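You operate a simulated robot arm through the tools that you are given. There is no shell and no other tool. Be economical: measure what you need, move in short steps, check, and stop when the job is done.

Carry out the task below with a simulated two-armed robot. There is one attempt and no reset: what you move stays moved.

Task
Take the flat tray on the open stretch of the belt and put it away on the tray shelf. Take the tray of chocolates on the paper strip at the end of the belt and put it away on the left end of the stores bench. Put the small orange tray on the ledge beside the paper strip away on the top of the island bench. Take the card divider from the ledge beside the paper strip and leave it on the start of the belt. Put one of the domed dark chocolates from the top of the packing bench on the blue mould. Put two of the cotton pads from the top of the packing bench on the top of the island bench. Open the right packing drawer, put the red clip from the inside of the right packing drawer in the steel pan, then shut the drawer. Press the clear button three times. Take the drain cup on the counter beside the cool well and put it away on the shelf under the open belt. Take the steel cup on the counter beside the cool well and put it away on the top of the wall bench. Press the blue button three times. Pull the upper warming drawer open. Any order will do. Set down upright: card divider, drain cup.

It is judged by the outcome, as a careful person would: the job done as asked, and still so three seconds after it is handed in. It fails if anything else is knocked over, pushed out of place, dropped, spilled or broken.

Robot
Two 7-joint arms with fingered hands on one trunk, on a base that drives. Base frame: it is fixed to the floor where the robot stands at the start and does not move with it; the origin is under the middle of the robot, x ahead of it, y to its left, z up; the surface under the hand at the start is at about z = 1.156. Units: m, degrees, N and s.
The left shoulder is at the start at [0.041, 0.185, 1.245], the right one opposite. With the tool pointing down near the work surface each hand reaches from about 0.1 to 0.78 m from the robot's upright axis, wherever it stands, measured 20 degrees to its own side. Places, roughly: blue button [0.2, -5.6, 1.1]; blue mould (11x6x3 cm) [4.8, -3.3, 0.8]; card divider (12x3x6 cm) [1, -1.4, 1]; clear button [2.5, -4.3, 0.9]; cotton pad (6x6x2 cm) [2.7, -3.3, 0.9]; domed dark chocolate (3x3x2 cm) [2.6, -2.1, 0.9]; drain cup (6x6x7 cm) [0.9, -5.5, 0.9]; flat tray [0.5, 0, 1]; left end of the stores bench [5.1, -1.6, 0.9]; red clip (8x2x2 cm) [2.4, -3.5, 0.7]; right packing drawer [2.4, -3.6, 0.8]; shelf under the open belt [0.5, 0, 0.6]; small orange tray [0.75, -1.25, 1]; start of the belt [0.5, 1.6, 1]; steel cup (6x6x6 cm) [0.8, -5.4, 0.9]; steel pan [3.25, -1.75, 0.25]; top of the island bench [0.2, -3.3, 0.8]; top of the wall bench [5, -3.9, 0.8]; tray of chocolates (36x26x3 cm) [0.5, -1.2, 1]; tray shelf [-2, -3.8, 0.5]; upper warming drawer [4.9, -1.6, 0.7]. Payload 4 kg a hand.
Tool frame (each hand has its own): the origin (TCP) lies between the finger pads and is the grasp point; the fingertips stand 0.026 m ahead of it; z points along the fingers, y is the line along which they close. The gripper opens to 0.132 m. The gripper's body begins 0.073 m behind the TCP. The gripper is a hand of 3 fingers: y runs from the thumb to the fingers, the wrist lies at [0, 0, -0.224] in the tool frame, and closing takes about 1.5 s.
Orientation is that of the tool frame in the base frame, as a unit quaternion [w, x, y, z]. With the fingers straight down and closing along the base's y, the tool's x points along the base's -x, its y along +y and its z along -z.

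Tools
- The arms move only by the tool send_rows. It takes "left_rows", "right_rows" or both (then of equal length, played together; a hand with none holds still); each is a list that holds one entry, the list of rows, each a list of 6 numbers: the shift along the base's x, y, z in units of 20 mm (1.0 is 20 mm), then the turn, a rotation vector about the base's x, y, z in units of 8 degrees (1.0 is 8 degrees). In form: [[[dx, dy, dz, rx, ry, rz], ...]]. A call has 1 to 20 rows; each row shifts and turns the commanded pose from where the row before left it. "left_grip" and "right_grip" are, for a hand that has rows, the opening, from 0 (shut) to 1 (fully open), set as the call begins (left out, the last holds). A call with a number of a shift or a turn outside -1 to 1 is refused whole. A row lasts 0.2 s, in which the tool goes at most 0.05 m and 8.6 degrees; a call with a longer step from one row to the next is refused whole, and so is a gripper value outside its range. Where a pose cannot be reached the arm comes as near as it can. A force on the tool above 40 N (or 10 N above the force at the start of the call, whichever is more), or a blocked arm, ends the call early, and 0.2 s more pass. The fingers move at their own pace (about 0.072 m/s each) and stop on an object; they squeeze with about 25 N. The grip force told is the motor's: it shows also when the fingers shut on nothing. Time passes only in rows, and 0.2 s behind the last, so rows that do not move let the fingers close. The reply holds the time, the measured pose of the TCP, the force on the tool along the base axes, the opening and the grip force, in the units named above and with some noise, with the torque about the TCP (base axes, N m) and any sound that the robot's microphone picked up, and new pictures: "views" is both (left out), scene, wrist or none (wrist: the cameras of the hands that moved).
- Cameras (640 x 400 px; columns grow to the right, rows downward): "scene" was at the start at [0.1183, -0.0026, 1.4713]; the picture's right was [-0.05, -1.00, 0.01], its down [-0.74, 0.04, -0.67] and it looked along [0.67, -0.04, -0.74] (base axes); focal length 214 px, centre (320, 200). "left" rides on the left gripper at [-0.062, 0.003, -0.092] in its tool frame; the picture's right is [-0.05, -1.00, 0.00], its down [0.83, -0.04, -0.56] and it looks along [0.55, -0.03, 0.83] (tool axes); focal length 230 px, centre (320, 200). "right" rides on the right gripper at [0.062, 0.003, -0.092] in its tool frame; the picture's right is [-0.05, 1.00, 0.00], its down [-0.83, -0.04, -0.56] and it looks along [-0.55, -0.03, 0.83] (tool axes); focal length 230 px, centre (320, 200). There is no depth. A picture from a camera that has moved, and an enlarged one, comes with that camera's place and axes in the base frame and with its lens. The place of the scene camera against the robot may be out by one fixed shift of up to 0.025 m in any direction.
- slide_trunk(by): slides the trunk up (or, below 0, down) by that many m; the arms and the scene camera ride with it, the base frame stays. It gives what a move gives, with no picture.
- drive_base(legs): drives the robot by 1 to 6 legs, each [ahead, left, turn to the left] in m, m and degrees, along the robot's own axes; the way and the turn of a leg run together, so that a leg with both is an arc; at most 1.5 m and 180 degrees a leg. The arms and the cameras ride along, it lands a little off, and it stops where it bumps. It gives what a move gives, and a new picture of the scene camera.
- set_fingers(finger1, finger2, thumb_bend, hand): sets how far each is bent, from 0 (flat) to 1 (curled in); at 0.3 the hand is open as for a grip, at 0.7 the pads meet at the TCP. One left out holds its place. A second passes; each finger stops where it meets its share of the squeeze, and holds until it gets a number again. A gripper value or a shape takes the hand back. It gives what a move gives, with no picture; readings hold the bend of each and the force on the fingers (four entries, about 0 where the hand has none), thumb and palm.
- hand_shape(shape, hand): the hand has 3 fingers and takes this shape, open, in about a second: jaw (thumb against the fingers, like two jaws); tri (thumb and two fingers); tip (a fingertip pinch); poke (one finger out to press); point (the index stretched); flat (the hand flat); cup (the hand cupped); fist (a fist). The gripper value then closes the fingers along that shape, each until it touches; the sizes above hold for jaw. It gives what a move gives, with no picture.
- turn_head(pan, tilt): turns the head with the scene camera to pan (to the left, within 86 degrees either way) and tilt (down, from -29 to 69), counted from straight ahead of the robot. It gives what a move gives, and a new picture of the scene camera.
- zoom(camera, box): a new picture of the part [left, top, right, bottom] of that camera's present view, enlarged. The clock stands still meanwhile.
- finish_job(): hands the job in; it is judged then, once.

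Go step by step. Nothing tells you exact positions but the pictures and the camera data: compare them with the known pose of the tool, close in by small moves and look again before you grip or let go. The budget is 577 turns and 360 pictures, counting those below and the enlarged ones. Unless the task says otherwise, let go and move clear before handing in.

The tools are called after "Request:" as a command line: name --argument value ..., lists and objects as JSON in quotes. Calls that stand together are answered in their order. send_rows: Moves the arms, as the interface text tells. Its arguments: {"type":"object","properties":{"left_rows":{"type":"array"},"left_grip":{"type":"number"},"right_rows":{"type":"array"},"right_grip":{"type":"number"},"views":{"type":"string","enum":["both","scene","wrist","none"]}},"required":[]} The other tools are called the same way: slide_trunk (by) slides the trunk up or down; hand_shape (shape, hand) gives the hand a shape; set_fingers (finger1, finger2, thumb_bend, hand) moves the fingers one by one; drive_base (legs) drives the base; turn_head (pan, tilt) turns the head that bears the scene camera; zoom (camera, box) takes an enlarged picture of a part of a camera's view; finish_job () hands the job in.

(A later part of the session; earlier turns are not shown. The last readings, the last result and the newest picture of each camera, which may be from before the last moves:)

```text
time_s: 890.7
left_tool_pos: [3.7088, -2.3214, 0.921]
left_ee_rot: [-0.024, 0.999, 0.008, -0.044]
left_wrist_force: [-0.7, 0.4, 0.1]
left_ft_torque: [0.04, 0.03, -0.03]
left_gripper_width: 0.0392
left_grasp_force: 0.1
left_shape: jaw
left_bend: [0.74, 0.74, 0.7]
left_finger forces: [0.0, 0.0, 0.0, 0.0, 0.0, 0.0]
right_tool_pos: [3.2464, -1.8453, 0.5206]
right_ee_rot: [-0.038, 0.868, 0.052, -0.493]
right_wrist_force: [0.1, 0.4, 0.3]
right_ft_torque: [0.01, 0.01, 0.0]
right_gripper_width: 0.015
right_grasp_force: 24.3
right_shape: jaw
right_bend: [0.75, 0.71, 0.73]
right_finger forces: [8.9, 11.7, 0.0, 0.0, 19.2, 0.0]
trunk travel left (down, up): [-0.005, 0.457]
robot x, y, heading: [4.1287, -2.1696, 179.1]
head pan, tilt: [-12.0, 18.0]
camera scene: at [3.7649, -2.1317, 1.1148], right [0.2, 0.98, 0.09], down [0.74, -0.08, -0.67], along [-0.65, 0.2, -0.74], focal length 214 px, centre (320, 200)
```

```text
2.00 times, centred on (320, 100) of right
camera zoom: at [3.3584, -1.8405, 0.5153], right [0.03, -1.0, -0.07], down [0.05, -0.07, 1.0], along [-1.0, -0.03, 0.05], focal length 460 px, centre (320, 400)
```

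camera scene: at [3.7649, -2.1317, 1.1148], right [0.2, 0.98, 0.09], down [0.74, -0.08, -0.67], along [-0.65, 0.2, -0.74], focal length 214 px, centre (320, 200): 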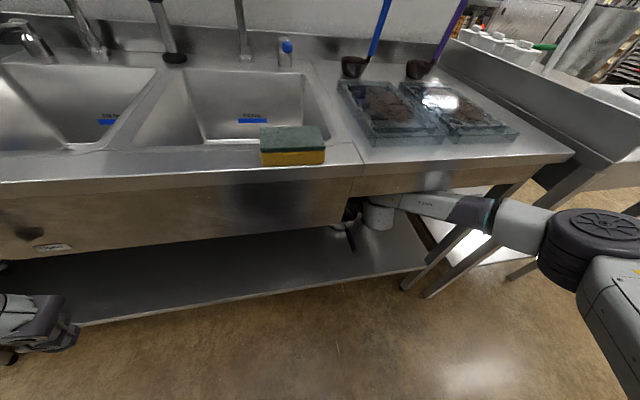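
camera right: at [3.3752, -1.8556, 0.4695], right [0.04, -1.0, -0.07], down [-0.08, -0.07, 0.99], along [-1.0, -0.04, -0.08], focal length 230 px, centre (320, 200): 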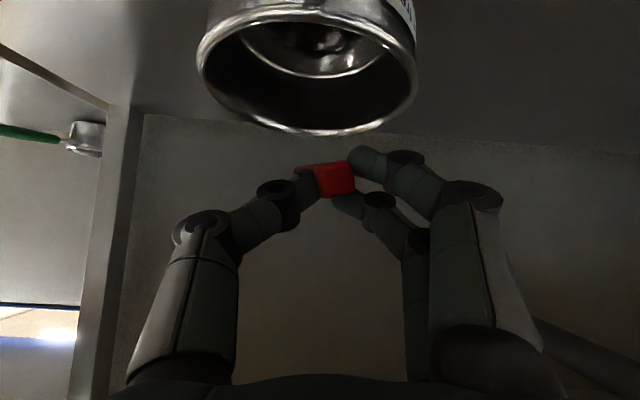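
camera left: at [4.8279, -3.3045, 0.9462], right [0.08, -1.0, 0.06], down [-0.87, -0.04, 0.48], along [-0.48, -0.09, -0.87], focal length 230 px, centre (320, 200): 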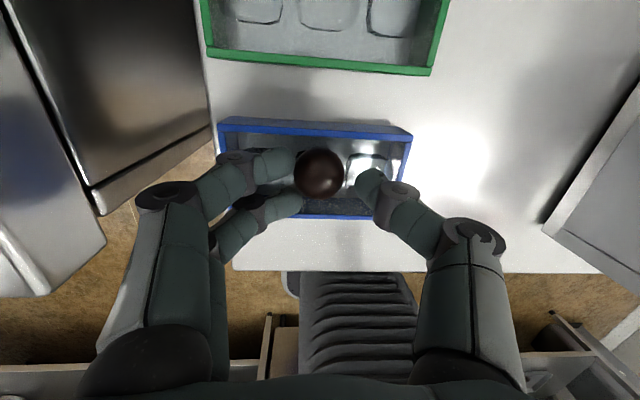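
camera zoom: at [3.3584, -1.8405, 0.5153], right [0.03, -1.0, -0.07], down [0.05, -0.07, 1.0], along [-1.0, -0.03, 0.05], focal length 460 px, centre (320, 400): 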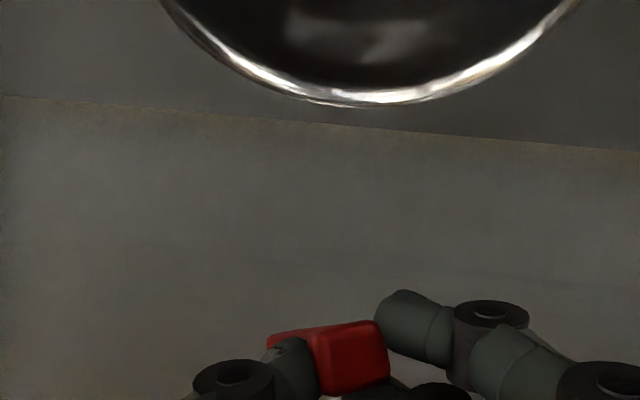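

Request:
send_rows --right_rows '[[[-0.3, 0, -0.6, 0, -0.4, 0], [-0.3, 0, -0.6, 0, -0.4, 0], [-0.3, 0, -0.4, 0, 0, 0], [-0.3, 0, -0.2, 0, 0, 0]]]' --views "none"

Request:
zoom --camera "right" --box '[160, 0, 480, 200]'

```text
time_s: 891.9
left_tool_pos: [3.704, -2.3233, 0.9218]
left_ee_rot: [-0.028, 0.999, 0.002, -0.042]
left_wrist_force: [-1.3, 0.6, -0.2]
left_ft_torque: [0.05, -0.01, 0.02]
left_gripper_width: 0.0392
left_grasp_force: 0.0
left_shape: jaw
left_bend: [0.74, 0.74, 0.7]
left_finger forces: [0.1, 0.1, 0.0, 0.0, 0.0, 0.1]
right_tool_pos: [3.2468, -1.8296, 0.4643]
right_ee_rot: [-0.046, 0.904, 0.053, -0.422]
right_wrist_force: [0.1, -0.2, -0.7]
right_ft_torque: [-0.02, 0.03, 0.0]
right_gripper_width: 0.0151
right_grasp_force: 25.2
right_shape: jaw
right_bend: [0.75, 0.71, 0.73]
right_finger forces: [8.7, 11.7, 0.0, 0.0, 19.2, 0.0]
right hand out of reach, approached as far as the arm can: row 4
trunk travel left (down, up): [-0.005, 0.457]
robot x, y, heading: [4.1304, -2.1712, 178.3]
head pan, tilt: [-12.0, 18.0]
stopped in row 4 (right hand): the arm was blocked; the commanded pose is now the measured one
```

```text
2.00 times, centred on (320, 100) of right
camera zoom: at [3.36, -1.8263, 0.4765], right [0.03, -1.0, -0.09], down [-0.1, -0.09, 0.99], along [-0.99, -0.02, -0.11], focal length 460 px, centre (320, 400)
```

zoom: 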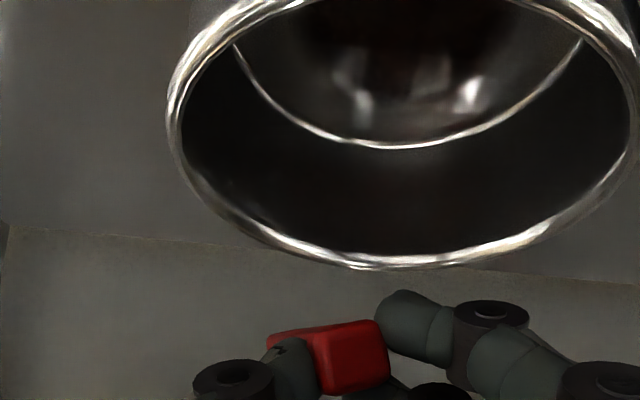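

Request:
drive_base --legs '[[0.0, 0.04, 1.2]]'

Request:
zoom --camera "right" --box '[160, 0, 480, 200]'

```text
time_s: 892.8
left_tool_pos: [3.7077, -2.3691, 0.921]
left_ee_rot: [-0.025, 0.999, 0.012, -0.042]
left_wrist_force: [0.6, 0.5, 0.2]
left_ft_torque: [-0.01, 0.01, 0.02]
left_gripper_width: 0.0394
left_grasp_force: 0.1
left_shape: jaw
left_bend: [0.74, 0.74, 0.7]
left_finger forces: [0.0, 0.0, 0.0, 0.1, 0.1, 0.0]
right_tool_pos: [3.2443, -1.8888, 0.4573]
right_ee_rot: [-0.038, 0.904, 0.064, -0.422]
right_wrist_force: [-0.1, 0.0, -0.8]
right_ft_torque: [0.0, 0.01, 0.03]
right_gripper_width: 0.0152
right_grasp_force: 24.7
right_shape: jaw
right_bend: [0.75, 0.71, 0.73]
right_finger forces: [8.8, 11.6, 0.0, 0.0, 19.2, 0.0]
trunk travel left (down, up): [-0.005, 0.457]
robot x, y, heading: [4.1331, -2.2073, 179.4]
head pan, tilt: [-12.0, 18.0]
camera scene: at [3.762, -2.1799, 1.1154], right [0.19, 0.98, 0.1], down [0.74, -0.07, -0.67], along [-0.65, 0.2, -0.74], focal length 214 px, centre (320, 200)
```

scene: 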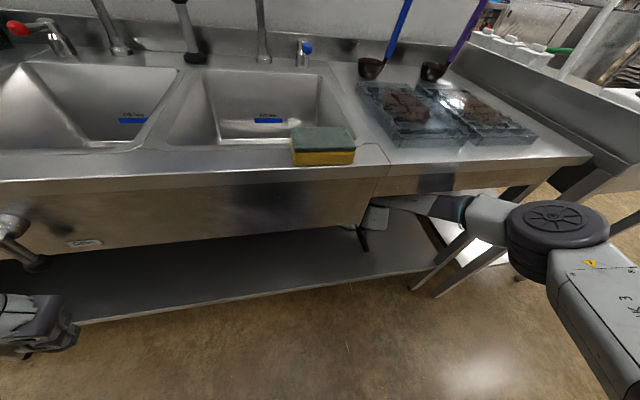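

```text
2.00 times, centred on (320, 100) of right
camera zoom: at [3.3546, -1.8828, 0.4698], right [0.05, -1.0, -0.08], down [-0.11, -0.09, 0.99], along [-0.99, -0.04, -0.11], focal length 460 px, centre (320, 400)
```

zoom: 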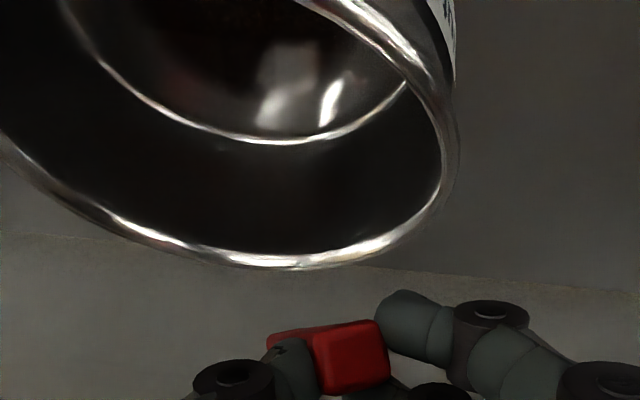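

Request:
send_rows --right_rows '[[[-0.4, 0.4, 0, 0, 0, 0], [-0.4, 0.4, 0, 0, 0, 0], [-0.4, 0.4, 0, 0, 0, 0], [-0.4, 0.2, 0, 0, 0, 0], [-0.4, 0, 0, 0, 0, 0]]]' --views "none"

Request:
zoom --camera "right" --box '[160, 0, 480, 200]'

```text
time_s: 894.2
left_tool_pos: [3.7092, -2.3729, 0.9253]
left_ee_rot: [-0.027, 0.999, 0.012, -0.044]
left_wrist_force: [-0.1, -0.7, 0.0]
left_ft_torque: [-0.02, 0.02, 0.0]
left_gripper_width: 0.0394
left_grasp_force: 0.1
left_shape: jaw
left_bend: [0.74, 0.74, 0.7]
left_finger forces: [0.0, 0.0, 0.0, 0.1, 0.0, 0.1]
right_tool_pos: [3.245, -1.8742, 0.445]
right_ee_rot: [-0.031, 0.913, 0.079, -0.399]
right_wrist_force: [0.3, -0.8, -0.4]
right_ft_torque: [-0.02, -0.02, 0.0]
right_gripper_width: 0.0151
right_grasp_force: 25.1
right_shape: jaw
right_bend: [0.75, 0.71, 0.73]
right_finger forces: [8.6, 11.8, 0.1, 0.0, 19.5, 0.0]
right hand out of reach, approached as far as the arm can: row 1, 2, 3, 4, 5
trunk travel left (down, up): [-0.005, 0.457]
robot x, y, heading: [4.1312, -2.2127, 179.4]
head pan, tilt: [-12.0, 18.0]
stopped in row 5 (right hand): the arm was blocked; the commanded pose is now the measured one
```

```text
2.00 times, centred on (320, 100) of right
camera zoom: at [3.3561, -1.865, 0.4633], right [0.09, -0.99, -0.08], down [-0.15, -0.09, 0.98], along [-0.98, -0.07, -0.16], focal length 460 px, centre (320, 400)
```

zoom: 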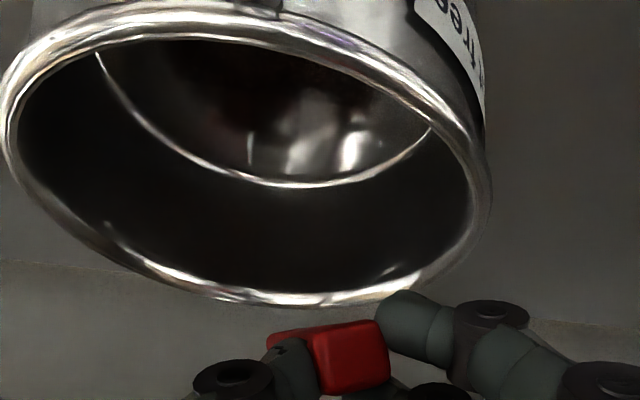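

Not far enough in for a safe drop. I'll re-grip the clip so it sticks out forward: set it on the sink bench's front edge and pick it up by its near end with the hand pitched.

Request:
drive_base --legs '[[-0.14, 0, 0.5]]'

Request:
send_rows --right_rows '[[[0.8, 0, 0.3, 0, 0, 0], [0.8, 0, 0.3, 0, 0, 0], [0.8, 0, 0.5, 0, 0, 0], [0.8, 0, 0.5, 0, 0, 0], [0.8, 0, 0.8, 0, 0, 0], [0.8, 0, 0.8, 0, 0, 0], [0.8, 0, 0.9, 0, 0, 0], [0.5, 0, 0.9, 0, 0, 0], [0, 0, 0.9, 0, -0.5, 0], [0, 0, 0.9, 0, -0.5, 0], [0, 0, 0.9, 0, -0.5, 0], [0, 0, 0.9, 0, -0.6, 0], [0, 0, 0.9, 0, -0.6, 0], [0, 0, 0.9, 0, -0.6, 0], [0, 0, 0.9, 0, -0.6, 0], [0, 0, 0.9, 0, -0.6, 0], [0, 0, 0.9, 0, -0.6, -0.5], [0, 0, 0.9, 0, 0, -0.5]]]' --views "both"

```text
time_s: 895.5
left_tool_pos: [3.8493, -2.3788, 0.9197]
left_ee_rot: [-0.028, 0.999, 0.017, -0.043]
left_wrist_force: [0.4, 0.9, 1.1]
left_ft_torque: [0.0, 0.02, -0.03]
left_gripper_width: 0.0391
left_grasp_force: 0.1
left_shape: jaw
left_bend: [0.74, 0.74, 0.7]
left_finger forces: [0.0, 0.0, 0.0, 0.0, 0.0, 0.0]
right_tool_pos: [3.3766, -1.8783, 0.4471]
right_ee_rot: [-0.031, 0.912, 0.08, -0.402]
right_wrist_force: [0.0, -0.4, -0.4]
right_ft_torque: [-0.02, -0.03, 0.0]
right_gripper_width: 0.0148
right_grasp_force: 24.4
right_shape: jaw
right_bend: [0.75, 0.71, 0.73]
right_finger forces: [8.7, 11.8, 0.0, 0.0, 19.4, 0.0]
trunk travel left (down, up): [-0.005, 0.457]
robot x, y, heading: [4.266, -2.207, -180.1]
head pan, tilt: [-12.0, 18.0]
camera scene: at [3.9, -2.1885, 1.1162], right [0.18, 0.98, 0.1], down [0.74, -0.06, -0.67], along [-0.65, 0.2, -0.73], focal length 214 px, centre (320, 200)
```

scene: 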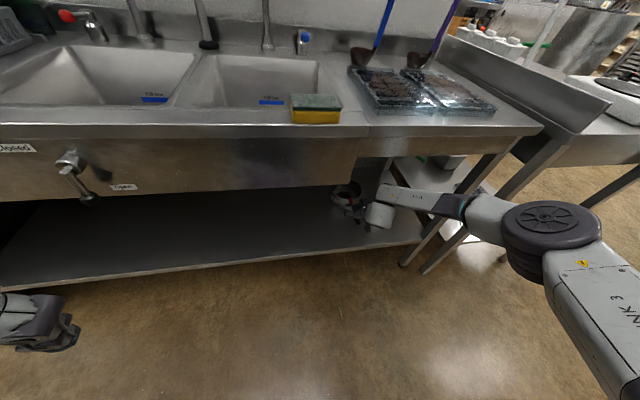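

```text
time_s: 899.3
left_tool_pos: [3.8534, -2.3732, 0.9237]
left_ee_rot: [-0.028, 0.999, 0.014, -0.045]
left_wrist_force: [-0.8, 0.1, 0.9]
left_ft_torque: [0.03, 0.02, 0.0]
left_gripper_width: 0.0394
left_grasp_force: 0.1
left_shape: jaw
left_bend: [0.74, 0.74, 0.7]
left_finger forces: [0.0, 0.0, 0.1, 0.0, 0.0, 0.1]
right_tool_pos: [3.5224, -1.8738, 0.7012]
right_ee_rot: [-0.009, 0.998, 0.043, -0.036]
right_wrist_force: [35.7, 1.1, -1.7]
right_ft_torque: [-0.1, 5.33, 0.06]
right_gripper_width: 0.015
right_grasp_force: 25.3
right_shape: jaw
right_bend: [0.75, 0.71, 0.73]
right_finger forces: [9.0, 11.4, 0.1, 0.1, 19.3, 0.1]
trunk travel left (down, up): [-0.005, 0.457]
robot x, y, heading: [4.2721, -2.2087, 179.7]
head pan, tilt: [-12.0, 18.0]
stopped in row 18 (right hand): the force on the tool passed its limit at 157 N (the readings are from after the stop); the commanded pose is now the measured one
camera scene: at [3.907, -2.1864, 1.1185], right [0.19, 0.98, 0.1], down [0.74, -0.07, -0.67], along [-0.65, 0.2, -0.73], focal length 214 px, centre (320, 200)
camera right: at [3.5907, -1.8721, 0.7893], right [0.03, -1.0, -0.02], down [-0.79, -0.04, 0.61], along [-0.61, -0.01, -0.79], focal length 230 px, centre (320, 200)
```

scene: 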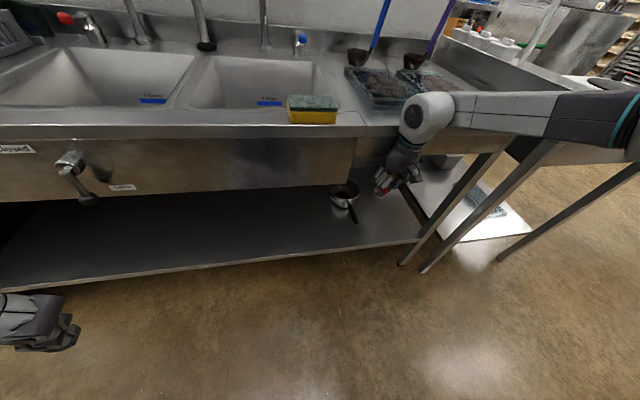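
right: 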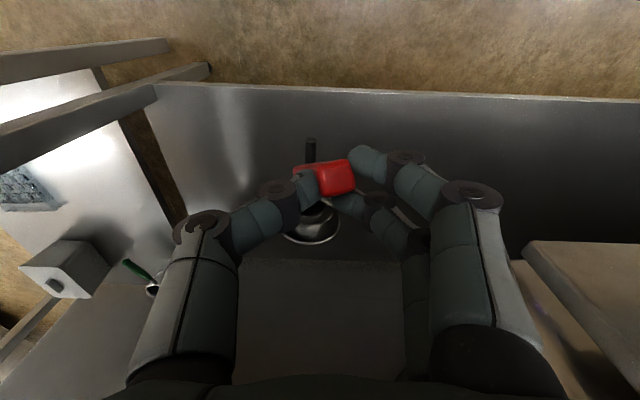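

Request:
send_rows --right_rows '[[[0.8, 0, 0, 0, 0, 0], [0.8, 0, 0, 0, 0, 0], [0.8, 0, 0, 0, 0, 0], [0.8, 0, 0, 0, 0, 0], [0.8, 0, 0.5, 0, 0, 0], [0.8, 0, 0.9, 0, 0, 0], [0, 0, 0.9, 0, 0, 0], [0, 0, 0.9, 0, 0, 0], [0, 0, 0.9, 0, 0, 0], [0, 0, 0.9, 0, 0, 0], [0, 0, 0.9, 0, 0, 0], [0, 0, 0.9, 0, 0, 0], [0, 0, 0.9, 0, 0, 0], [0, 0, 0.9, 0, 0, 0], [0, 0, 0.9, 0, 0, 0], [0, 0, 0.9, 0, 0, 0], [0, 0, 0.9, 0, 0, 0], [0, 0, 0.9, 0, 0, 0], [0, 0, 0.9, 0, 0, 0]]]' --views "both"

```text
time_s: 903.3
left_tool_pos: [3.8498, -2.3758, 0.9203]
left_ee_rot: [-0.029, 0.999, 0.015, -0.043]
left_wrist_force: [-0.8, -0.3, 0.6]
left_ft_torque: [-0.02, 0.0, -0.03]
left_gripper_width: 0.0391
left_grasp_force: 0.1
left_shape: jaw
left_bend: [0.74, 0.74, 0.7]
left_finger forces: [0.1, 0.1, 0.1, 0.1, 0.1, 0.0]
right_tool_pos: [3.6115, -1.8758, 0.961]
right_ee_rot: [-0.008, 0.998, 0.044, -0.037]
right_wrist_force: [0.4, 0.3, 0.1]
right_ft_torque: [0.01, 0.02, 0.02]
right_gripper_width: 0.0152
right_grasp_force: 24.6
right_shape: jaw
right_bend: [0.75, 0.71, 0.73]
right_finger forces: [9.0, 11.4, 0.0, 0.0, 19.4, 0.0]
trunk travel left (down, up): [-0.005, 0.457]
robot x, y, heading: [4.2739, -2.2105, 179.9]
head pan, tilt: [-12.0, 18.0]
camera scene: at [3.9023, -2.187, 1.116], right [0.18, 0.98, 0.1], down [0.74, -0.07, -0.67], along [-0.65, 0.2, -0.73], focal length 214 px, centre (320, 200)
camera right: at [3.6822, -1.8728, 1.0495], right [0.03, -1.0, -0.02], down [-0.79, -0.04, 0.62], along [-0.62, -0.01, -0.79], focal length 230 px, centre (320, 200)
```

scene: 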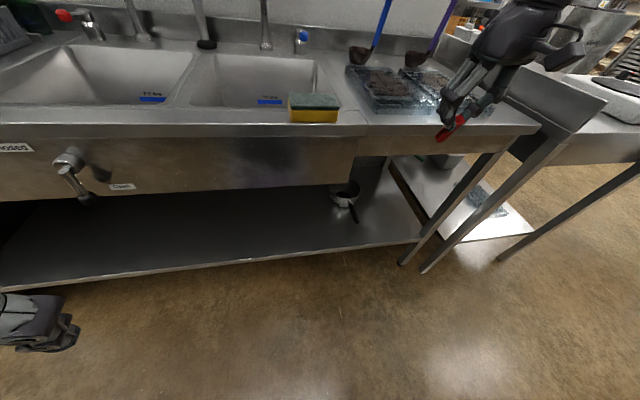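
right: 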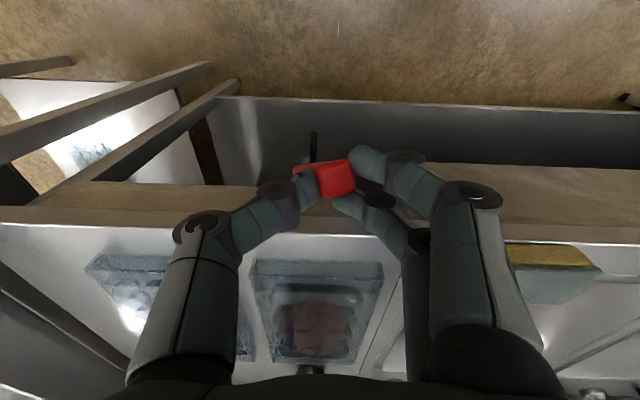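

Request:
send_rows --right_rows '[[[0, -0.9, 0, 0, 0, 0], [0, -0.9, 0, 0, 0, 0], [0, -0.9, 0, 0, 0, 0], [0, -0.9, 0, 0, 0, 0], [0, -0.9, 0, 0, 0, 0], [0, -0.9, 0, 0, 0, 0], [-0.9, -0.9, 0, 0, 0, 0], [-0.9, -0.9, 0, 0, 0, 0], [-0.9, 0, 0, 0, 0, 0], [-0.9, 0, 0, 0, 0, 0], [-0.9, 0, 0, 0, 0, 0], [-0.9, 0, 0, 0, 0, 0], [-0.9, 0, 0, 0, 0, 0], [-0.9, 0, 0, 0, 0, 0], [-0.9, 0, 0, 0, 0, 0], [-0.9, 0, 0, 0, 0, 0]]]' --views "both"

Request:
zoom --camera "scene" --box '[270, 50, 462, 170]'

```text
time_s: 906.7
left_tool_pos: [3.8495, -2.3767, 0.9197]
left_ee_rot: [-0.028, 0.999, 0.014, -0.043]
left_wrist_force: [-1.0, 0.2, 0.7]
left_ft_torque: [0.04, -0.01, -0.02]
left_gripper_width: 0.0394
left_grasp_force: 0.1
left_shape: jaw
left_bend: [0.74, 0.74, 0.7]
left_finger forces: [0.0, 0.0, 0.0, 0.1, 0.0, 0.0]
right_tool_pos: [3.5276, -1.9911, 0.9542]
right_ee_rot: [-0.008, 0.998, 0.043, -0.037]
right_wrist_force: [2.1, -0.4, 2.7]
right_ft_torque: [-0.01, -0.07, 0.01]
right_gripper_width: 0.0156
right_grasp_force: 24.9
right_shape: jaw
right_bend: [0.75, 0.71, 0.73]
right_finger forces: [8.7, 12.1, 0.0, 0.0, 20.5, 0.0]
right hand out of reach, approached as far as the arm can: row 10, 11, 12, 13, 14, 15, 16
trunk travel left (down, up): [-0.005, 0.457]
robot x, y, heading: [4.2742, -2.2116, 179.6]
head pan, tilt: [-12.0, 18.0]
camera scene: at [3.9025, -2.1872, 1.116], right [0.18, 0.98, 0.1], down [0.74, -0.07, -0.67], along [-0.65, 0.2, -0.73], focal length 214 px, centre (320, 200)
camera right: at [3.5973, -1.9897, 1.0418], right [0.03, -1.0, -0.02], down [-0.79, -0.04, 0.62], along [-0.62, -0.01, -0.79], focal length 230 px, centre (320, 200)
```

scene: 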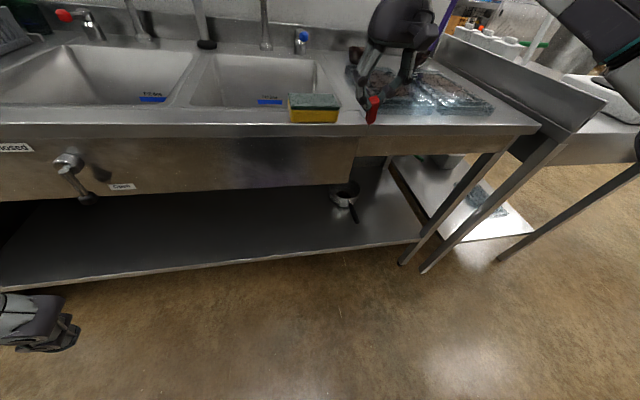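
right: 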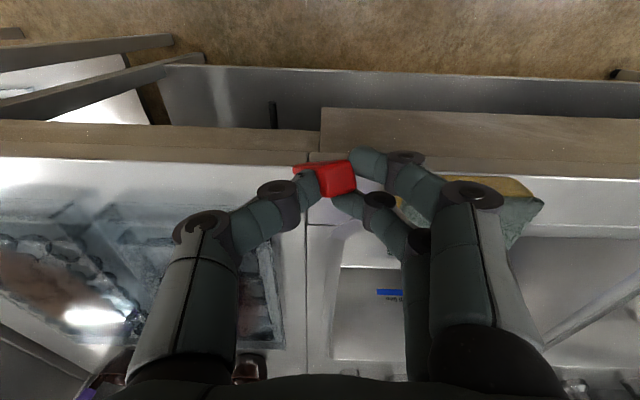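

```text
3.33 times, centred on (366, 110) of scene
camera zoom: at [3.9025, -2.1872, 1.116], right [0.18, 0.98, 0.1], down [0.74, -0.07, -0.67], along [-0.65, 0.2, -0.73], focal length 715 px, centre (167, 500)
```

zoom: 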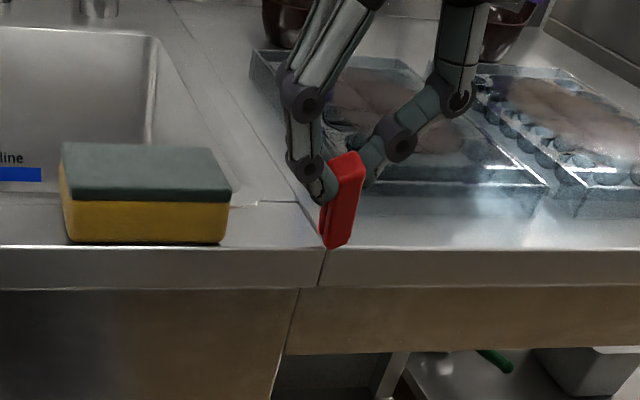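

I must save pictures from here on, so I'll work mostly from the pose readings. First try rolling the right hand 90° (this frees the wrist to pitch flatter), away from the bench.

Request:
send_rows --right_rows '[[[0.8, 0.4, 0.2, 0, 0, 0], [0.8, 0.6, 0.2, 0, 0, 0], [0.8, 0.8, 0, 0, 0, 0], [0.8, 0.9, 0, 0, 0, 0], [0.8, 0.9, 0, 0, 0, 0], [0.8, 0.9, 0, 0, 0, 0], [0, 0.9, 0, 0, 0, 1], [0, 0.5, 0, 0, 0, 1], [0, 0, 0, 0, 0, 1], [0, 0, 0, 0, 0, 1], [0, 0, 0, 0, 0, 1], [0, 0, 0, 0, 0, 1], [0, 0, 0, 0, 0, 1], [0, 0, 0, 0, 0, 1], [0, 0, 0, 0, 0, 1], [0, 0, 0, 0, 0, 1], [0, 0, 0, 0, 0, 1]]]' --views "none"

Request:
send_rows --right_rows '[[[-0.5, 0, -0.3, 0, 0.8, 0], [-0.5, 0, -0.3, 0, 0.8, 0], [-0.5, 0, -0.3, 0, 0.8, 0], [-0.5, 0, -0.3, 0, 0.8, 0], [0, 0, -0.3, 0, 0.8, 0], [0, 0, -0.3, 0, 0.8, 0], [0, 0, -0.3, 0, 0.8, 0], [0, 0, -0.3, 0, 0.8, 0], [0, 0, -0.3, 0, 0.4, 0]]]' --views "none"

```text
time_s: 910.3
left_tool_pos: [3.848, -2.3755, 0.9203]
left_ee_rot: [-0.028, 0.999, 0.014, -0.043]
left_wrist_force: [-0.1, -0.4, -0.1]
left_ft_torque: [-0.02, 0.0, 0.02]
left_gripper_width: 0.039
left_grasp_force: 0.1
left_shape: jaw
left_bend: [0.74, 0.74, 0.7]
left_finger forces: [0.0, 0.0, 0.1, 0.1, 0.1, 0.1]
right_tool_pos: [3.6209, -1.8739, 0.9619]
right_ee_rot: [0.021, 0.687, 0.726, -0.032]
right_wrist_force: [-0.1, -0.1, 1.0]
right_ft_torque: [0.0, -0.04, 0.02]
right_gripper_width: 0.0151
right_grasp_force: 25.0
right_shape: jaw
right_bend: [0.75, 0.71, 0.73]
right_finger forces: [8.7, 12.0, 0.1, 0.0, 19.7, 0.0]
trunk travel left (down, up): [-0.005, 0.457]
robot x, y, heading: [4.2707, -2.213, 179.7]
head pan, tilt: [-12.0, 18.0]
```

```text
time_s: 912.3
left_tool_pos: [3.849, -2.3758, 0.919]
left_ee_rot: [-0.028, 0.999, 0.014, -0.042]
left_wrist_force: [0.2, 0.2, -0.9]
left_ft_torque: [0.0, -0.02, 0.03]
left_gripper_width: 0.0393
left_grasp_force: 0.0
left_shape: jaw
left_bend: [0.74, 0.74, 0.7]
left_finger forces: [0.0, 0.0, 0.0, 0.1, 0.1, 0.0]
right_tool_pos: [3.5829, -1.8736, 0.9076]
right_ee_rot: [-0.313, 0.596, 0.654, -0.345]
right_wrist_force: [0.1, -1.0, 0.1]
right_ft_torque: [0.0, -0.01, -0.01]
right_gripper_width: 0.0151
right_grasp_force: 25.2
right_shape: jaw
right_bend: [0.75, 0.71, 0.73]
right_finger forces: [8.7, 11.9, 0.0, 0.0, 19.7, 0.0]
trunk travel left (down, up): [-0.005, 0.457]
robot x, y, heading: [4.2712, -2.2078, 179.8]
head pan, tilt: [-12.0, 18.0]
```

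Request:
send_rows --right_rows '[[[0, 0.05, -0.9, 0, 0, 0], [0, 0.05, -0.9, 0, 0, 0], [0, 0.05, -0.9, 0, 0, 0], [0, 0.05, -0.9, 0, 0, 0], [0, 0.05, -0.9, 0, 0, 0], [0, 0.05, -0.9, 0, 0, 0], [-0.2, 0.05, -0.9, 0, 0, 0], [-0.2, 0.05, -0.9, 0, 0, 0], [-0.2, 0.05, -0.9, 0, 0, 0], [-0.2, 0.05, -0.9, 0, 0, 0], [-0.2, 0.05, -0.9, 0, 0, 0], [-0.3, 0.05, -0.9, 0, 0, 0], [-0.3, 0.05, -0.9, 0, 0, 0], [-0.3, 0.05, -0.9, 0, 0, 0], [-0.3, 0.05, -0.9, 0, 0, 0], [-0.4, 0.05, -0.9, 0, 0, 0], [-0.4, 0.05, -0.9, 0, 0, 0], [-0.4, 0.05, -0.9, 0, 0, 0], [-0.4, 0.05, -0.9, 0, 0, 0], [-0.4, 0.05, -0.9, 0, 0, 0]]]' --views "none"

```text
time_s: 916.5
left_tool_pos: [3.8495, -2.3758, 0.9198]
left_ee_rot: [-0.028, 0.999, 0.015, -0.042]
left_wrist_force: [-0.2, 0.3, -0.4]
left_ft_torque: [0.0, 0.0, -0.01]
left_gripper_width: 0.0394
left_grasp_force: 0.1
left_shape: jaw
left_bend: [0.74, 0.74, 0.7]
left_finger forces: [0.0, 0.0, 0.1, 0.1, 0.0, 0.0]
right_tool_pos: [3.4979, -1.8513, 0.5475]
right_ee_rot: [-0.313, 0.598, 0.654, -0.343]
right_wrist_force: [0.4, 0.3, -0.1]
right_ft_torque: [-0.02, -0.02, 0.0]
right_gripper_width: 0.0154
right_grasp_force: 25.3
right_shape: jaw
right_bend: [0.75, 0.71, 0.73]
right_finger forces: [8.6, 12.0, 0.0, 0.1, 19.6, 0.0]
trunk travel left (down, up): [-0.005, 0.457]
robot x, y, heading: [4.2676, -2.2118, 179.8]
head pan, tilt: [-12.0, 18.0]
```

Request:
send_rows --right_rows '[[[-0.4, 0, -0.8, 0, 0, 0], [-0.4, 0, -0.8, 0, 0, 0], [-0.4, 0, -0.8, 0, 0, 0], [-0.4, 0, -0.8, 0, 0, 0], [-0.6, 0, -0.4, 0, 0, 0], [-0.8, 0, 0, 0, 0, 0], [-0.8, 0, 0, 0, 0, 0], [-0.8, 0, 0, 0, 0, 0]]]' --views "none"

```text
time_s: 918.3
left_tool_pos: [3.8486, -2.3755, 0.9199]
left_ee_rot: [-0.028, 0.999, 0.015, -0.043]
left_wrist_force: [0.2, 0.8, -0.1]
left_ft_torque: [0.0, -0.01, 0.02]
left_gripper_width: 0.0391
left_grasp_force: 0.0
left_shape: jaw
left_bend: [0.74, 0.74, 0.7]
left_finger forces: [0.0, 0.0, 0.1, 0.0, 0.0, 0.0]
right_tool_pos: [3.3968, -1.8506, 0.4972]
right_ee_rot: [-0.313, 0.597, 0.654, -0.344]
right_wrist_force: [-0.1, -0.1, -1.0]
right_ft_torque: [0.0, 0.01, -0.02]
right_gripper_width: 0.0151
right_grasp_force: 24.9
right_shape: jaw
right_bend: [0.75, 0.71, 0.73]
right_finger forces: [8.7, 11.9, 0.0, 0.0, 19.6, 0.0]
right hand out of reach, approached as far as the arm can: row 3, 4
trunk travel left (down, up): [-0.005, 0.457]
robot x, y, heading: [4.2722, -2.2098, 179.7]
head pan, tilt: [-12.0, 18.0]
```

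Request:
send_rows --right_rows '[[[-0.7, 0, -0.1, 0, 0, 0], [-0.7, 0, -0.1, 0, 0, 0], [-0.7, 0, -0.1, 0, 0, 0], [-0.7, 0, -0.1, 0, 0, 0], [-0.7, 0, -0.1, 0, 0, 0], [-0.7, 0, 0, 0, 0, 0], [-0.7, 0, 0, 0, 0, 0]]]' --views "none"

```text
time_s: 919.9
left_tool_pos: [3.8485, -2.3751, 0.9206]
left_ee_rot: [-0.027, 0.999, 0.015, -0.042]
left_wrist_force: [-0.8, 0.8, 0.1]
left_ft_torque: [0.01, -0.01, -0.01]
left_gripper_width: 0.0394
left_grasp_force: 0.2
left_shape: jaw
left_bend: [0.74, 0.74, 0.7]
left_finger forces: [0.0, 0.1, 0.0, 0.0, 0.1, 0.0]
right_tool_pos: [3.337, -1.8497, 0.4956]
right_ee_rot: [-0.313, 0.597, 0.654, -0.344]
right_wrist_force: [-0.1, -0.3, -0.3]
right_ft_torque: [0.01, -0.02, -0.02]
right_gripper_width: 0.0153
right_grasp_force: 24.9
right_shape: jaw
right_bend: [0.75, 0.71, 0.73]
right_finger forces: [8.7, 11.7, 0.0, 0.1, 19.7, 0.1]
right hand out of reach, approached as far as the arm can: row 5, 6, 7
trunk travel left (down, up): [-0.005, 0.457]
robot x, y, heading: [4.2719, -2.2092, 179.8]
head pan, tilt: [-12.0, 18.0]
```

Request:
drive_base --legs '[[0.12, 0, 0]]'

```text
time_s: 921.1
left_tool_pos: [3.729, -2.372, 0.9183]
left_ee_rot: [-0.025, 0.999, 0.015, -0.042]
left_wrist_force: [0.3, -1.7, 0.7]
left_ft_torque: [0.02, 0.0, 0.02]
left_gripper_width: 0.0391
left_grasp_force: 0.1
left_shape: jaw
left_bend: [0.74, 0.74, 0.7]
left_finger forces: [0.0, 0.0, 0.0, 0.0, 0.0, 0.0]
right_tool_pos: [3.2263, -1.846, 0.4806]
right_ee_rot: [-0.308, 0.6, 0.656, -0.339]
right_wrist_force: [-0.2, -0.3, 0.4]
right_ft_torque: [-0.04, -0.02, 0.0]
right_gripper_width: 0.0154
right_grasp_force: 24.5
right_shape: jaw
right_bend: [0.75, 0.71, 0.73]
right_finger forces: [8.7, 11.8, 0.0, 0.1, 19.6, 0.0]
trunk travel left (down, up): [-0.005, 0.457]
robot x, y, heading: [4.1532, -2.2088, 179.8]
head pan, tilt: [-12.0, 18.0]
camera scene: at [3.7829, -2.183, 1.1145], right [0.18, 0.98, 0.1], down [0.74, -0.07, -0.67], along [-0.65, 0.2, -0.74], focal length 214 px, centre (320, 200)
```

scene: 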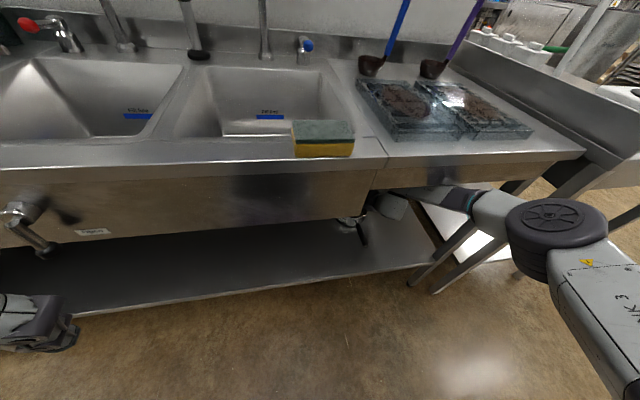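

Request:
send_rows --right_rows '[[[-0.3, 0, -0.4, 0, 0, 0], [-0.3, 0, -0.4, 0, 0, 0], [-0.3, 0, -0.4, 0, 0, 0], [-0.3, 0, -0.4, 0, 0, 0], [-0.3, 0, -0.4, 0, 0, 0]]]' --views "none"

```text
time_s: 922.3
left_tool_pos: [3.7291, -2.3723, 0.9198]
left_ee_rot: [-0.026, 0.999, 0.015, -0.043]
left_wrist_force: [1.0, 0.9, 0.2]
left_ft_torque: [0.02, 0.0, 0.02]
left_gripper_width: 0.0394
left_grasp_force: 0.1
left_shape: jaw
left_bend: [0.74, 0.74, 0.7]
left_finger forces: [0.0, 0.0, 0.0, 0.0, 0.1, 0.0]
right_tool_pos: [3.228, -1.8457, 0.479]
right_ee_rot: [-0.306, 0.601, 0.656, -0.338]
right_wrist_force: [-0.2, 0.4, 0.2]
right_ft_torque: [0.0, -0.01, 0.02]
right_gripper_width: 0.0152
right_grasp_force: 25.0
right_shape: jaw
right_bend: [0.75, 0.71, 0.73]
right_finger forces: [8.7, 11.8, 0.0, 0.0, 19.6, 0.1]
right hand out of reach, approached as far as the arm can: row 1, 2, 3, 4, 5
trunk travel left (down, up): [-0.005, 0.457]
robot x, y, heading: [4.1502, -2.2064, 179.5]
head pan, tilt: [-12.0, 18.0]
```

Request:
drive_base --legs '[[0.04, 0.01, 0.3]]'

```text
time_s: 923.2
left_tool_pos: [3.703, -2.3739, 0.9237]
left_ee_rot: [-0.025, 0.999, 0.008, -0.047]
left_wrist_force: [0.5, -0.1, -0.4]
left_ft_torque: [0.0, 0.01, -0.01]
left_gripper_width: 0.0395
left_grasp_force: 0.1
left_shape: jaw
left_bend: [0.74, 0.74, 0.7]
left_finger forces: [0.0, 0.1, 0.0, 0.0, 0.0, 0.0]
right_tool_pos: [3.2212, -1.8422, 0.4601]
right_ee_rot: [-0.298, 0.607, 0.66, -0.326]
right_wrist_force: [-0.1, -0.3, 0.4]
right_ft_torque: [-0.03, 0.04, 0.01]
right_gripper_width: 0.0153
right_grasp_force: 24.7
right_shape: jaw
right_bend: [0.75, 0.71, 0.73]
right_finger forces: [8.8, 11.6, 0.0, 0.0, 19.5, 0.1]
trunk travel left (down, up): [-0.005, 0.457]
robot x, y, heading: [4.116, -2.2191, 179.1]
head pan, tilt: [-12.0, 18.0]
camera scene: at [3.7591, -2.1855, 1.1176], right [0.2, 0.98, 0.1], down [0.73, -0.08, -0.68], along [-0.65, 0.2, -0.73], focal length 214 px, centre (320, 200)
```

scene: 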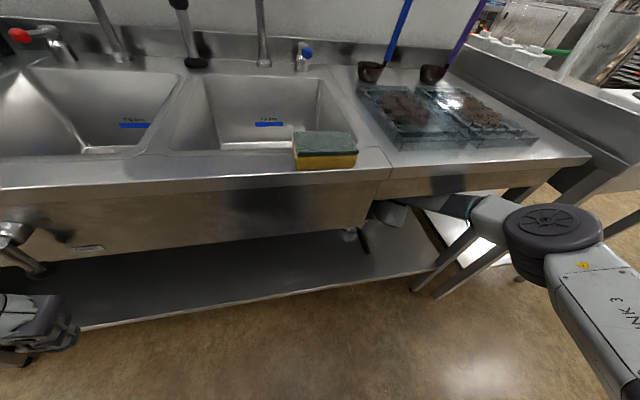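

Request:
zoom --camera "right" --box '[0, 0, 640, 400]'

```text
1.00 times, centred on (320, 200) of right (not enlarged: the box is as wide or as high as the picture)
camera zoom: at [3.2918, -1.7734, 0.5132], right [0.61, 0.0, -0.79], down [0.48, -0.79, 0.37], along [-0.63, -0.61, -0.48], focal length 230 px, centre (320, 200)
```

zoom: 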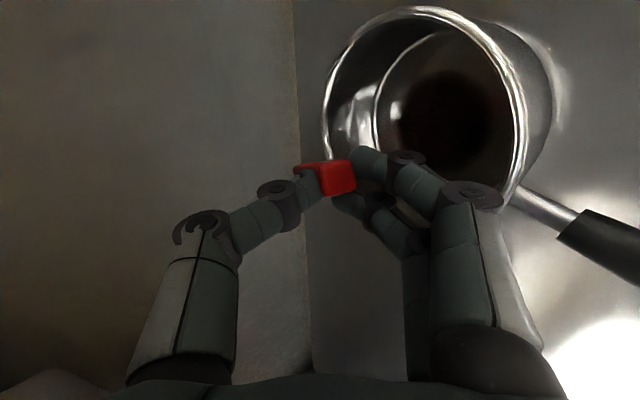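

The clip hangs along the fingers, right over the pan (centre about (3.182, -1.842)). Release it.

Request:
send_rows --right_rows '[[[0, 0, 0, 0, 0, 0], [0, 0, 0, 0, 0, 0], [0, 0, 0, 0, 0, 0], [0, 0, 0, 0, 0, 0]]]' --right_grip 0.4 --views "wrist"

```text
time_s: 924.2
left_tool_pos: [3.6962, -2.3749, 0.9232]
left_ee_rot: [-0.027, 0.999, 0.006, -0.046]
left_wrist_force: [0.5, -0.7, -0.1]
left_ft_torque: [0.01, 0.02, -0.01]
left_gripper_width: 0.0396
left_grasp_force: 0.0
left_shape: jaw
left_bend: [0.74, 0.74, 0.7]
left_finger forces: [0.0, 0.0, 0.0, 0.0, 0.1, 0.0]
right_tool_pos: [3.2248, -1.8393, 0.4568]
right_ee_rot: [-0.297, 0.608, 0.663, -0.322]
right_wrist_force: [-0.4, -0.6, -0.2]
right_ft_torque: [0.0, 0.0, 0.02]
right_gripper_width: 0.0523
right_grasp_force: 0.1
right_shape: jaw
right_bend: [0.73, 0.73, 0.7]
right_finger forces: [0.1, 0.1, 0.0, 0.1, 0.0, 0.1]
trunk travel left (down, up): [-0.005, 0.457]
robot x, y, heading: [4.1138, -2.2201, 178.6]
head pan, tilt: [-12.0, 18.0]
camera right: at [3.2945, -1.7713, 0.5107], right [0.62, 0.0, -0.79], down [0.48, -0.79, 0.37], along [-0.62, -0.61, -0.49], focal length 230 px, centre (320, 200)
```

right: 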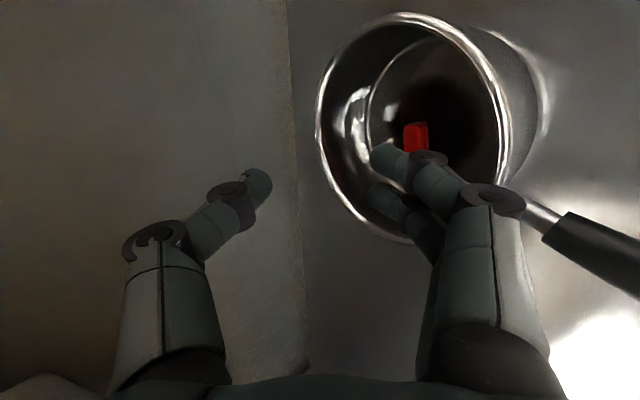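

The clip is in the pan. Withdraw carefully, then bring the right hand back up to vertical.

Request:
send_rows --right_rows '[[[0.5, 0, 0.2, 0, 0, 0], [0.8, 0, 0.1, 0, 0, 0], [0.8, 0, 0, 0, 0, 0], [0.8, 0, 0, 0, 0, 0], [0.8, 0, 0, 0, 0, 0], [0.8, 0, 0, 0, 0, 0], [0.8, 0, 0, 0, 0, 0], [0.8, 0, 0, 0, 0, 0], [0.8, 0, 0, 0, 0, 0]]]' --views "none"

Request:
drive_base --legs '[[-0.16, 0, 1.2]]'

```text
time_s: 926.2
left_tool_pos: [3.6922, -2.3793, 0.9207]
left_ee_rot: [-0.028, 0.999, 0.008, -0.043]
left_wrist_force: [-0.6, -0.7, 0.5]
left_ft_torque: [0.0, 0.0, 0.0]
left_gripper_width: 0.0392
left_grasp_force: 0.1
left_shape: jaw
left_bend: [0.74, 0.74, 0.7]
left_finger forces: [0.1, 0.1, 0.1, 0.1, 0.0, 0.1]
right_tool_pos: [3.3453, -1.8433, 0.4802]
right_ee_rot: [-0.294, 0.609, 0.664, -0.319]
right_wrist_force: [0.2, -0.2, 0.6]
right_ft_torque: [0.0, 0.0, -0.03]
right_gripper_width: 0.0528
right_grasp_force: 0.1
right_shape: jaw
right_bend: [0.73, 0.73, 0.7]
right_finger forces: [0.1, 0.1, 0.0, 0.0, 0.0, 0.1]
right hand out of reach, approached as far as the arm can: row 7, 8, 9
trunk travel left (down, up): [-0.005, 0.457]
robot x, y, heading: [4.1164, -2.2199, 179.0]
head pan, tilt: [-12.0, 18.0]
```

```text
time_s: 927.6
left_tool_pos: [3.8544, -2.3898, 0.9208]
left_ee_rot: [-0.027, 0.999, 0.018, -0.044]
left_wrist_force: [-0.1, 0.3, -0.3]
left_ft_torque: [0.02, 0.03, -0.03]
left_gripper_width: 0.0394
left_grasp_force: 0.1
left_shape: jaw
left_bend: [0.74, 0.74, 0.7]
left_finger forces: [0.1, 0.0, 0.0, 0.0, 0.0, 0.0]
right_tool_pos: [3.4974, -1.8589, 0.4796]
right_ee_rot: [-0.291, 0.602, 0.67, -0.321]
right_wrist_force: [1.3, -0.1, -0.6]
right_ft_torque: [-0.02, -0.02, 0.03]
right_gripper_width: 0.0531
right_grasp_force: 0.1
right_shape: jaw
right_bend: [0.73, 0.73, 0.7]
right_finger forces: [0.0, 0.0, 0.0, 0.1, 0.1, 0.0]
trunk travel left (down, up): [-0.005, 0.457]
robot x, y, heading: [4.2758, -2.2257, -179.8]
head pan, tilt: [-12.0, 18.0]
camera scene: at [3.9068, -2.2006, 1.1162], right [0.18, 0.98, 0.1], down [0.74, -0.06, -0.67], along [-0.65, 0.2, -0.73], focal length 214 px, centre (320, 200)
```

scene: 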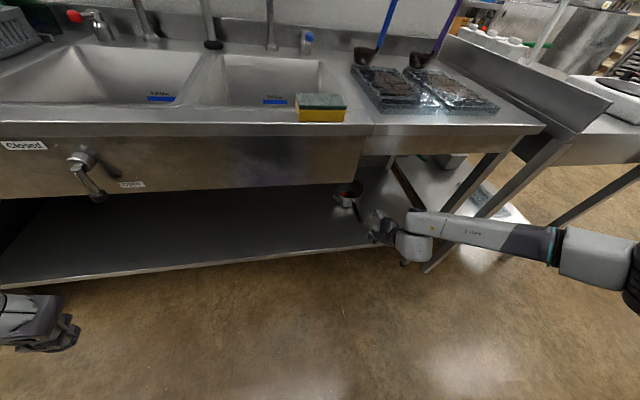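

Request:
send_rows --right_rows '[[[0.5, 0, 0.9, 0, 0, 0], [0.5, 0, 0.9, 0, 0, 0], [0.5, 0, 0.9, 0, 0, 0], [0.5, 0, 0.9, 0, 0, 0], [0.5, 0, 0.9, 0, 0, 0], [0.5, 0, 0.9, 0, 0, 0], [0.5, 0, 0.9, 0, 0, 0], [0.5, 0, 0.9, 0, 0, 0], [0.5, 0, 0.9, 0, 0, 0], [0.5, 0, 0.9, 0, 0, 0], [0.5, 0, 0.9, 0, 0, 0], [0.5, 0, 0.9, 0, 0, 0], [0, 0, 0.9, 0, 0, 0], [0, 0, 0.9, 0, 0, 0], [0, 0, 0.9, 0, 0, 0], [0, 0, 0.9, 0, 0, 0], [0, 0, 0.9, 0, 0, 0], [0, 0, 0.9, 0, 0, 0], [0, 0, 0.9, 0, 0, 0], [0, 0, 0.9, 0, 0, 0]]]' --views "none"

Request:
slide_trunk --by 0.27

Request:
send_rows --right_rows '[[[0, 0, 0.2, -0.35, -0.379, -0.782], [0, 0, 0.2, -0.35, -0.379, -0.782], [0, 0, 0.2, -0.35, -0.379, -0.782], [0, 0, 0.2, -0.35, -0.379, -0.782], [0, 0, 0.2, -0.35, -0.379, -0.782], [0, 0, 0.2, -0.35, -0.379, -0.782], [0, 0, 0, -0.35, -0.379, -0.782], [0, 0, 0, -0.35, -0.379, -0.782], [0, 0, 0, -0.35, -0.379, -0.782], [0, 0, 0, -0.35, -0.379, -0.782], [0, 0, 0, -0.35, -0.379, -0.782], [0, 0, 0, -0.35, -0.379, -0.782], [0, 0, 0, -0.35, -0.379, -0.782], [0, 0, 0, -0.35, -0.379, -0.782]]]' --right_grip 1 --views "none"

```text
time_s: 931.8
left_tool_pos: [3.855, -2.3893, 0.9208]
left_ee_rot: [-0.027, 0.999, 0.017, -0.043]
left_wrist_force: [0.4, -0.1, -0.4]
left_ft_torque: [-0.01, -0.01, 0.0]
left_gripper_width: 0.0395
left_grasp_force: 0.1
left_shape: jaw
left_bend: [0.74, 0.74, 0.7]
left_finger forces: [0.0, 0.0, 0.1, 0.0, 0.0, 0.1]
right_tool_pos: [3.6162, -1.8582, 0.8377]
right_ee_rot: [-0.291, 0.602, 0.671, -0.322]
right_wrist_force: [-0.2, 0.5, 0.1]
right_ft_torque: [0.02, 0.0, 0.01]
right_gripper_width: 0.0528
right_grasp_force: 0.0
right_shape: jaw
right_bend: [0.73, 0.73, 0.7]
right_finger forces: [0.0, 0.0, 0.0, 0.0, 0.0, 0.1]
trunk travel left (down, up): [-0.005, 0.457]
robot x, y, heading: [4.2757, -2.2176, -179.8]
head pan, tilt: [-12.0, 18.0]
```

```text
time_s: 934.6
left_tool_pos: [3.8531, -2.3891, 1.1891]
left_ee_rot: [-0.028, 0.999, 0.018, -0.042]
left_wrist_force: [-0.1, 0.3, 0.6]
left_ft_torque: [0.03, 0.0, 0.04]
left_gripper_width: 0.0396
left_grasp_force: 0.0
left_shape: jaw
left_bend: [0.74, 0.74, 0.7]
left_finger forces: [0.0, 0.1, 0.0, 0.1, 0.0, 0.1]
right_tool_pos: [3.616, -1.8601, 1.1096]
right_ee_rot: [-0.291, 0.602, 0.671, -0.321]
right_wrist_force: [-0.1, -0.2, -0.3]
right_ft_torque: [-0.01, -0.02, 0.01]
right_gripper_width: 0.0525
right_grasp_force: 0.0
right_shape: jaw
right_bend: [0.73, 0.73, 0.7]
right_finger forces: [0.0, 0.0, 0.0, 0.0, 0.0, 0.1]
trunk travel left (down, up): [-0.275, 0.187]
robot x, y, heading: [4.2768, -2.2216, -179.9]
head pan, tilt: [-12.0, 18.0]
```

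```text
time_s: 937.6
left_tool_pos: [3.8533, -2.3905, 1.1914]
left_ee_rot: [-0.028, 0.999, 0.018, -0.042]
left_wrist_force: [-0.2, 0.5, -0.9]
left_ft_torque: [0.03, -0.01, 0.02]
left_gripper_width: 0.0394
left_grasp_force: 0.1
left_shape: jaw
left_bend: [0.74, 0.74, 0.7]
left_finger forces: [0.0, 0.0, 0.1, 0.0, 0.1, 0.1]
right_tool_pos: [3.6156, -1.8584, 1.1327]
right_ee_rot: [0.004, 1.0, 0.008, -0.008]
right_wrist_force: [0.0, -0.5, 0.3]
right_ft_torque: [-0.04, -0.01, 0.06]
right_gripper_width: 0.132
right_grasp_force: 0.1
right_shape: jaw
right_bend: [0.3, 0.3, 0.3]
right_finger forces: [0.1, 0.1, 0.1, 0.1, 0.0, 0.0]
trunk travel left (down, up): [-0.275, 0.187]
robot x, y, heading: [4.275, -2.2205, -179.6]
head pan, tilt: [-12.0, 18.0]
```

Now both cotton pads. From earlier views, pad C is at about (2.452, -2.608) and pad A at (2.597, -2.978) – exactly a two-hand spacing. Tuck the arms and drive round.

Request:
send_rows --right_rows '[[[1, 0, 0.4, 0, 0, 0], [1, 0, 0.4, 0, 0, 0], [1, 0, 0.4, 0, 0, 0], [1, 0, 0.4, 0, 0, 0], [1, 0, 0.4, 0, 0, 0], [1, -0.5, 0.4, 0, 0, 0], [1, -0.5, 0.4, 0, 0, 0], [1, -0.5, 0.4, 0, 0, 0], [1, -0.5, 0.4, 0, 0, 0], [1, -0.5, 0.4, 0, 0, 0], [1, 0, 0, 0, 0, 0]]]' --left_rows '[[[0, 0, 0.2, 0, 0, 0], [0, 0, 0.2, 0, 0, 0], [0, 0, 0.2, 0, 0, 0], [0, 0, 0.2, 0, 0, 0], [0, 0, 0.2, 0, 0, 0], [0, 0, 0, 0, 0, 0], [0, 0, 0, 0, 0, 0], [0, 0, 0, 0, 0, 0], [0, 0, 0, 0, 0, 0], [0, 0, 0, 0, 0, 0], [0, 0, 0, 0, 0, 0]]]' --left_grip 1 --views "none"

Request:
drive_base --legs '[[0.22, 0, 0], [0, 0, 90], [0, 0, 90], [0, 0.95, 0], [0, 0.92, 0], [-1.2, 0, 0]]'

```text
time_s: 940.0
left_tool_pos: [3.8537, -2.3893, 1.2097]
left_ee_rot: [-0.028, 0.999, 0.018, -0.043]
left_wrist_force: [-0.8, 0.4, 1.2]
left_ft_torque: [0.01, 0.0, 0.01]
left_gripper_width: 0.1322
left_grasp_force: 0.1
left_shape: jaw
left_bend: [0.3, 0.3, 0.3]
left_finger forces: [0.1, 0.0, 0.0, 0.1, 0.0, 0.0]
right_tool_pos: [3.8379, -1.9108, 1.2132]
right_ee_rot: [0.004, 1.0, 0.008, -0.009]
right_wrist_force: [-0.6, 0.1, -0.5]
right_ft_torque: [-0.03, -0.04, 0.0]
right_gripper_width: 0.1316
right_grasp_force: 0.0
right_shape: jaw
right_bend: [0.3, 0.3, 0.3]
right_finger forces: [0.0, 0.0, 0.1, 0.0, 0.0, 0.1]
trunk travel left (down, up): [-0.275, 0.187]
robot x, y, heading: [4.2745, -2.2214, -179.8]
head pan, tilt: [-12.0, 18.0]
```

```text
time_s: 963.9
left_tool_pos: [3.2987, -0.1782, 1.2109]
left_ee_rot: [0.041, -0.01, 0.999, -0.029]
left_wrist_force: [0.6, 0.1, -0.5]
left_ft_torque: [-0.01, 0.04, -0.01]
left_gripper_width: 0.1318
left_grasp_force: 0.0
left_shape: jaw
left_bend: [0.3, 0.3, 0.3]
left_finger forces: [0.0, 0.0, 0.0, 0.0, 0.0, 0.0]
right_tool_pos: [3.3082, -0.6575, 1.2133]
right_ee_rot: [0.008, 0.0, 1.0, 0.003]
right_wrist_force: [-0.4, 0.3, 0.4]
right_ft_torque: [-0.01, 0.02, -0.05]
right_gripper_width: 0.1318
right_grasp_force: 0.1
right_shape: jaw
right_bend: [0.3, 0.3, 0.3]
right_finger forces: [0.0, 0.0, 0.0, 0.0, 0.0, 0.1]
trunk travel left (down, up): [-0.275, 0.187]
robot x, y, heading: [2.8706, -0.3416, -0.7]
head pan, tilt: [-12.0, 18.0]
camera scene: at [3.0041, -0.3596, 1.5089], right [-0.22, -0.98, 0.02], down [-0.39, 0.07, -0.92], along [0.9, -0.21, -0.39], focal length 214 px, centre (320, 200)
```

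scene: 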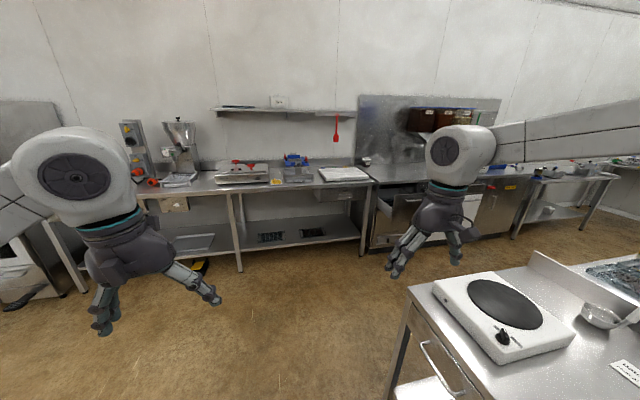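

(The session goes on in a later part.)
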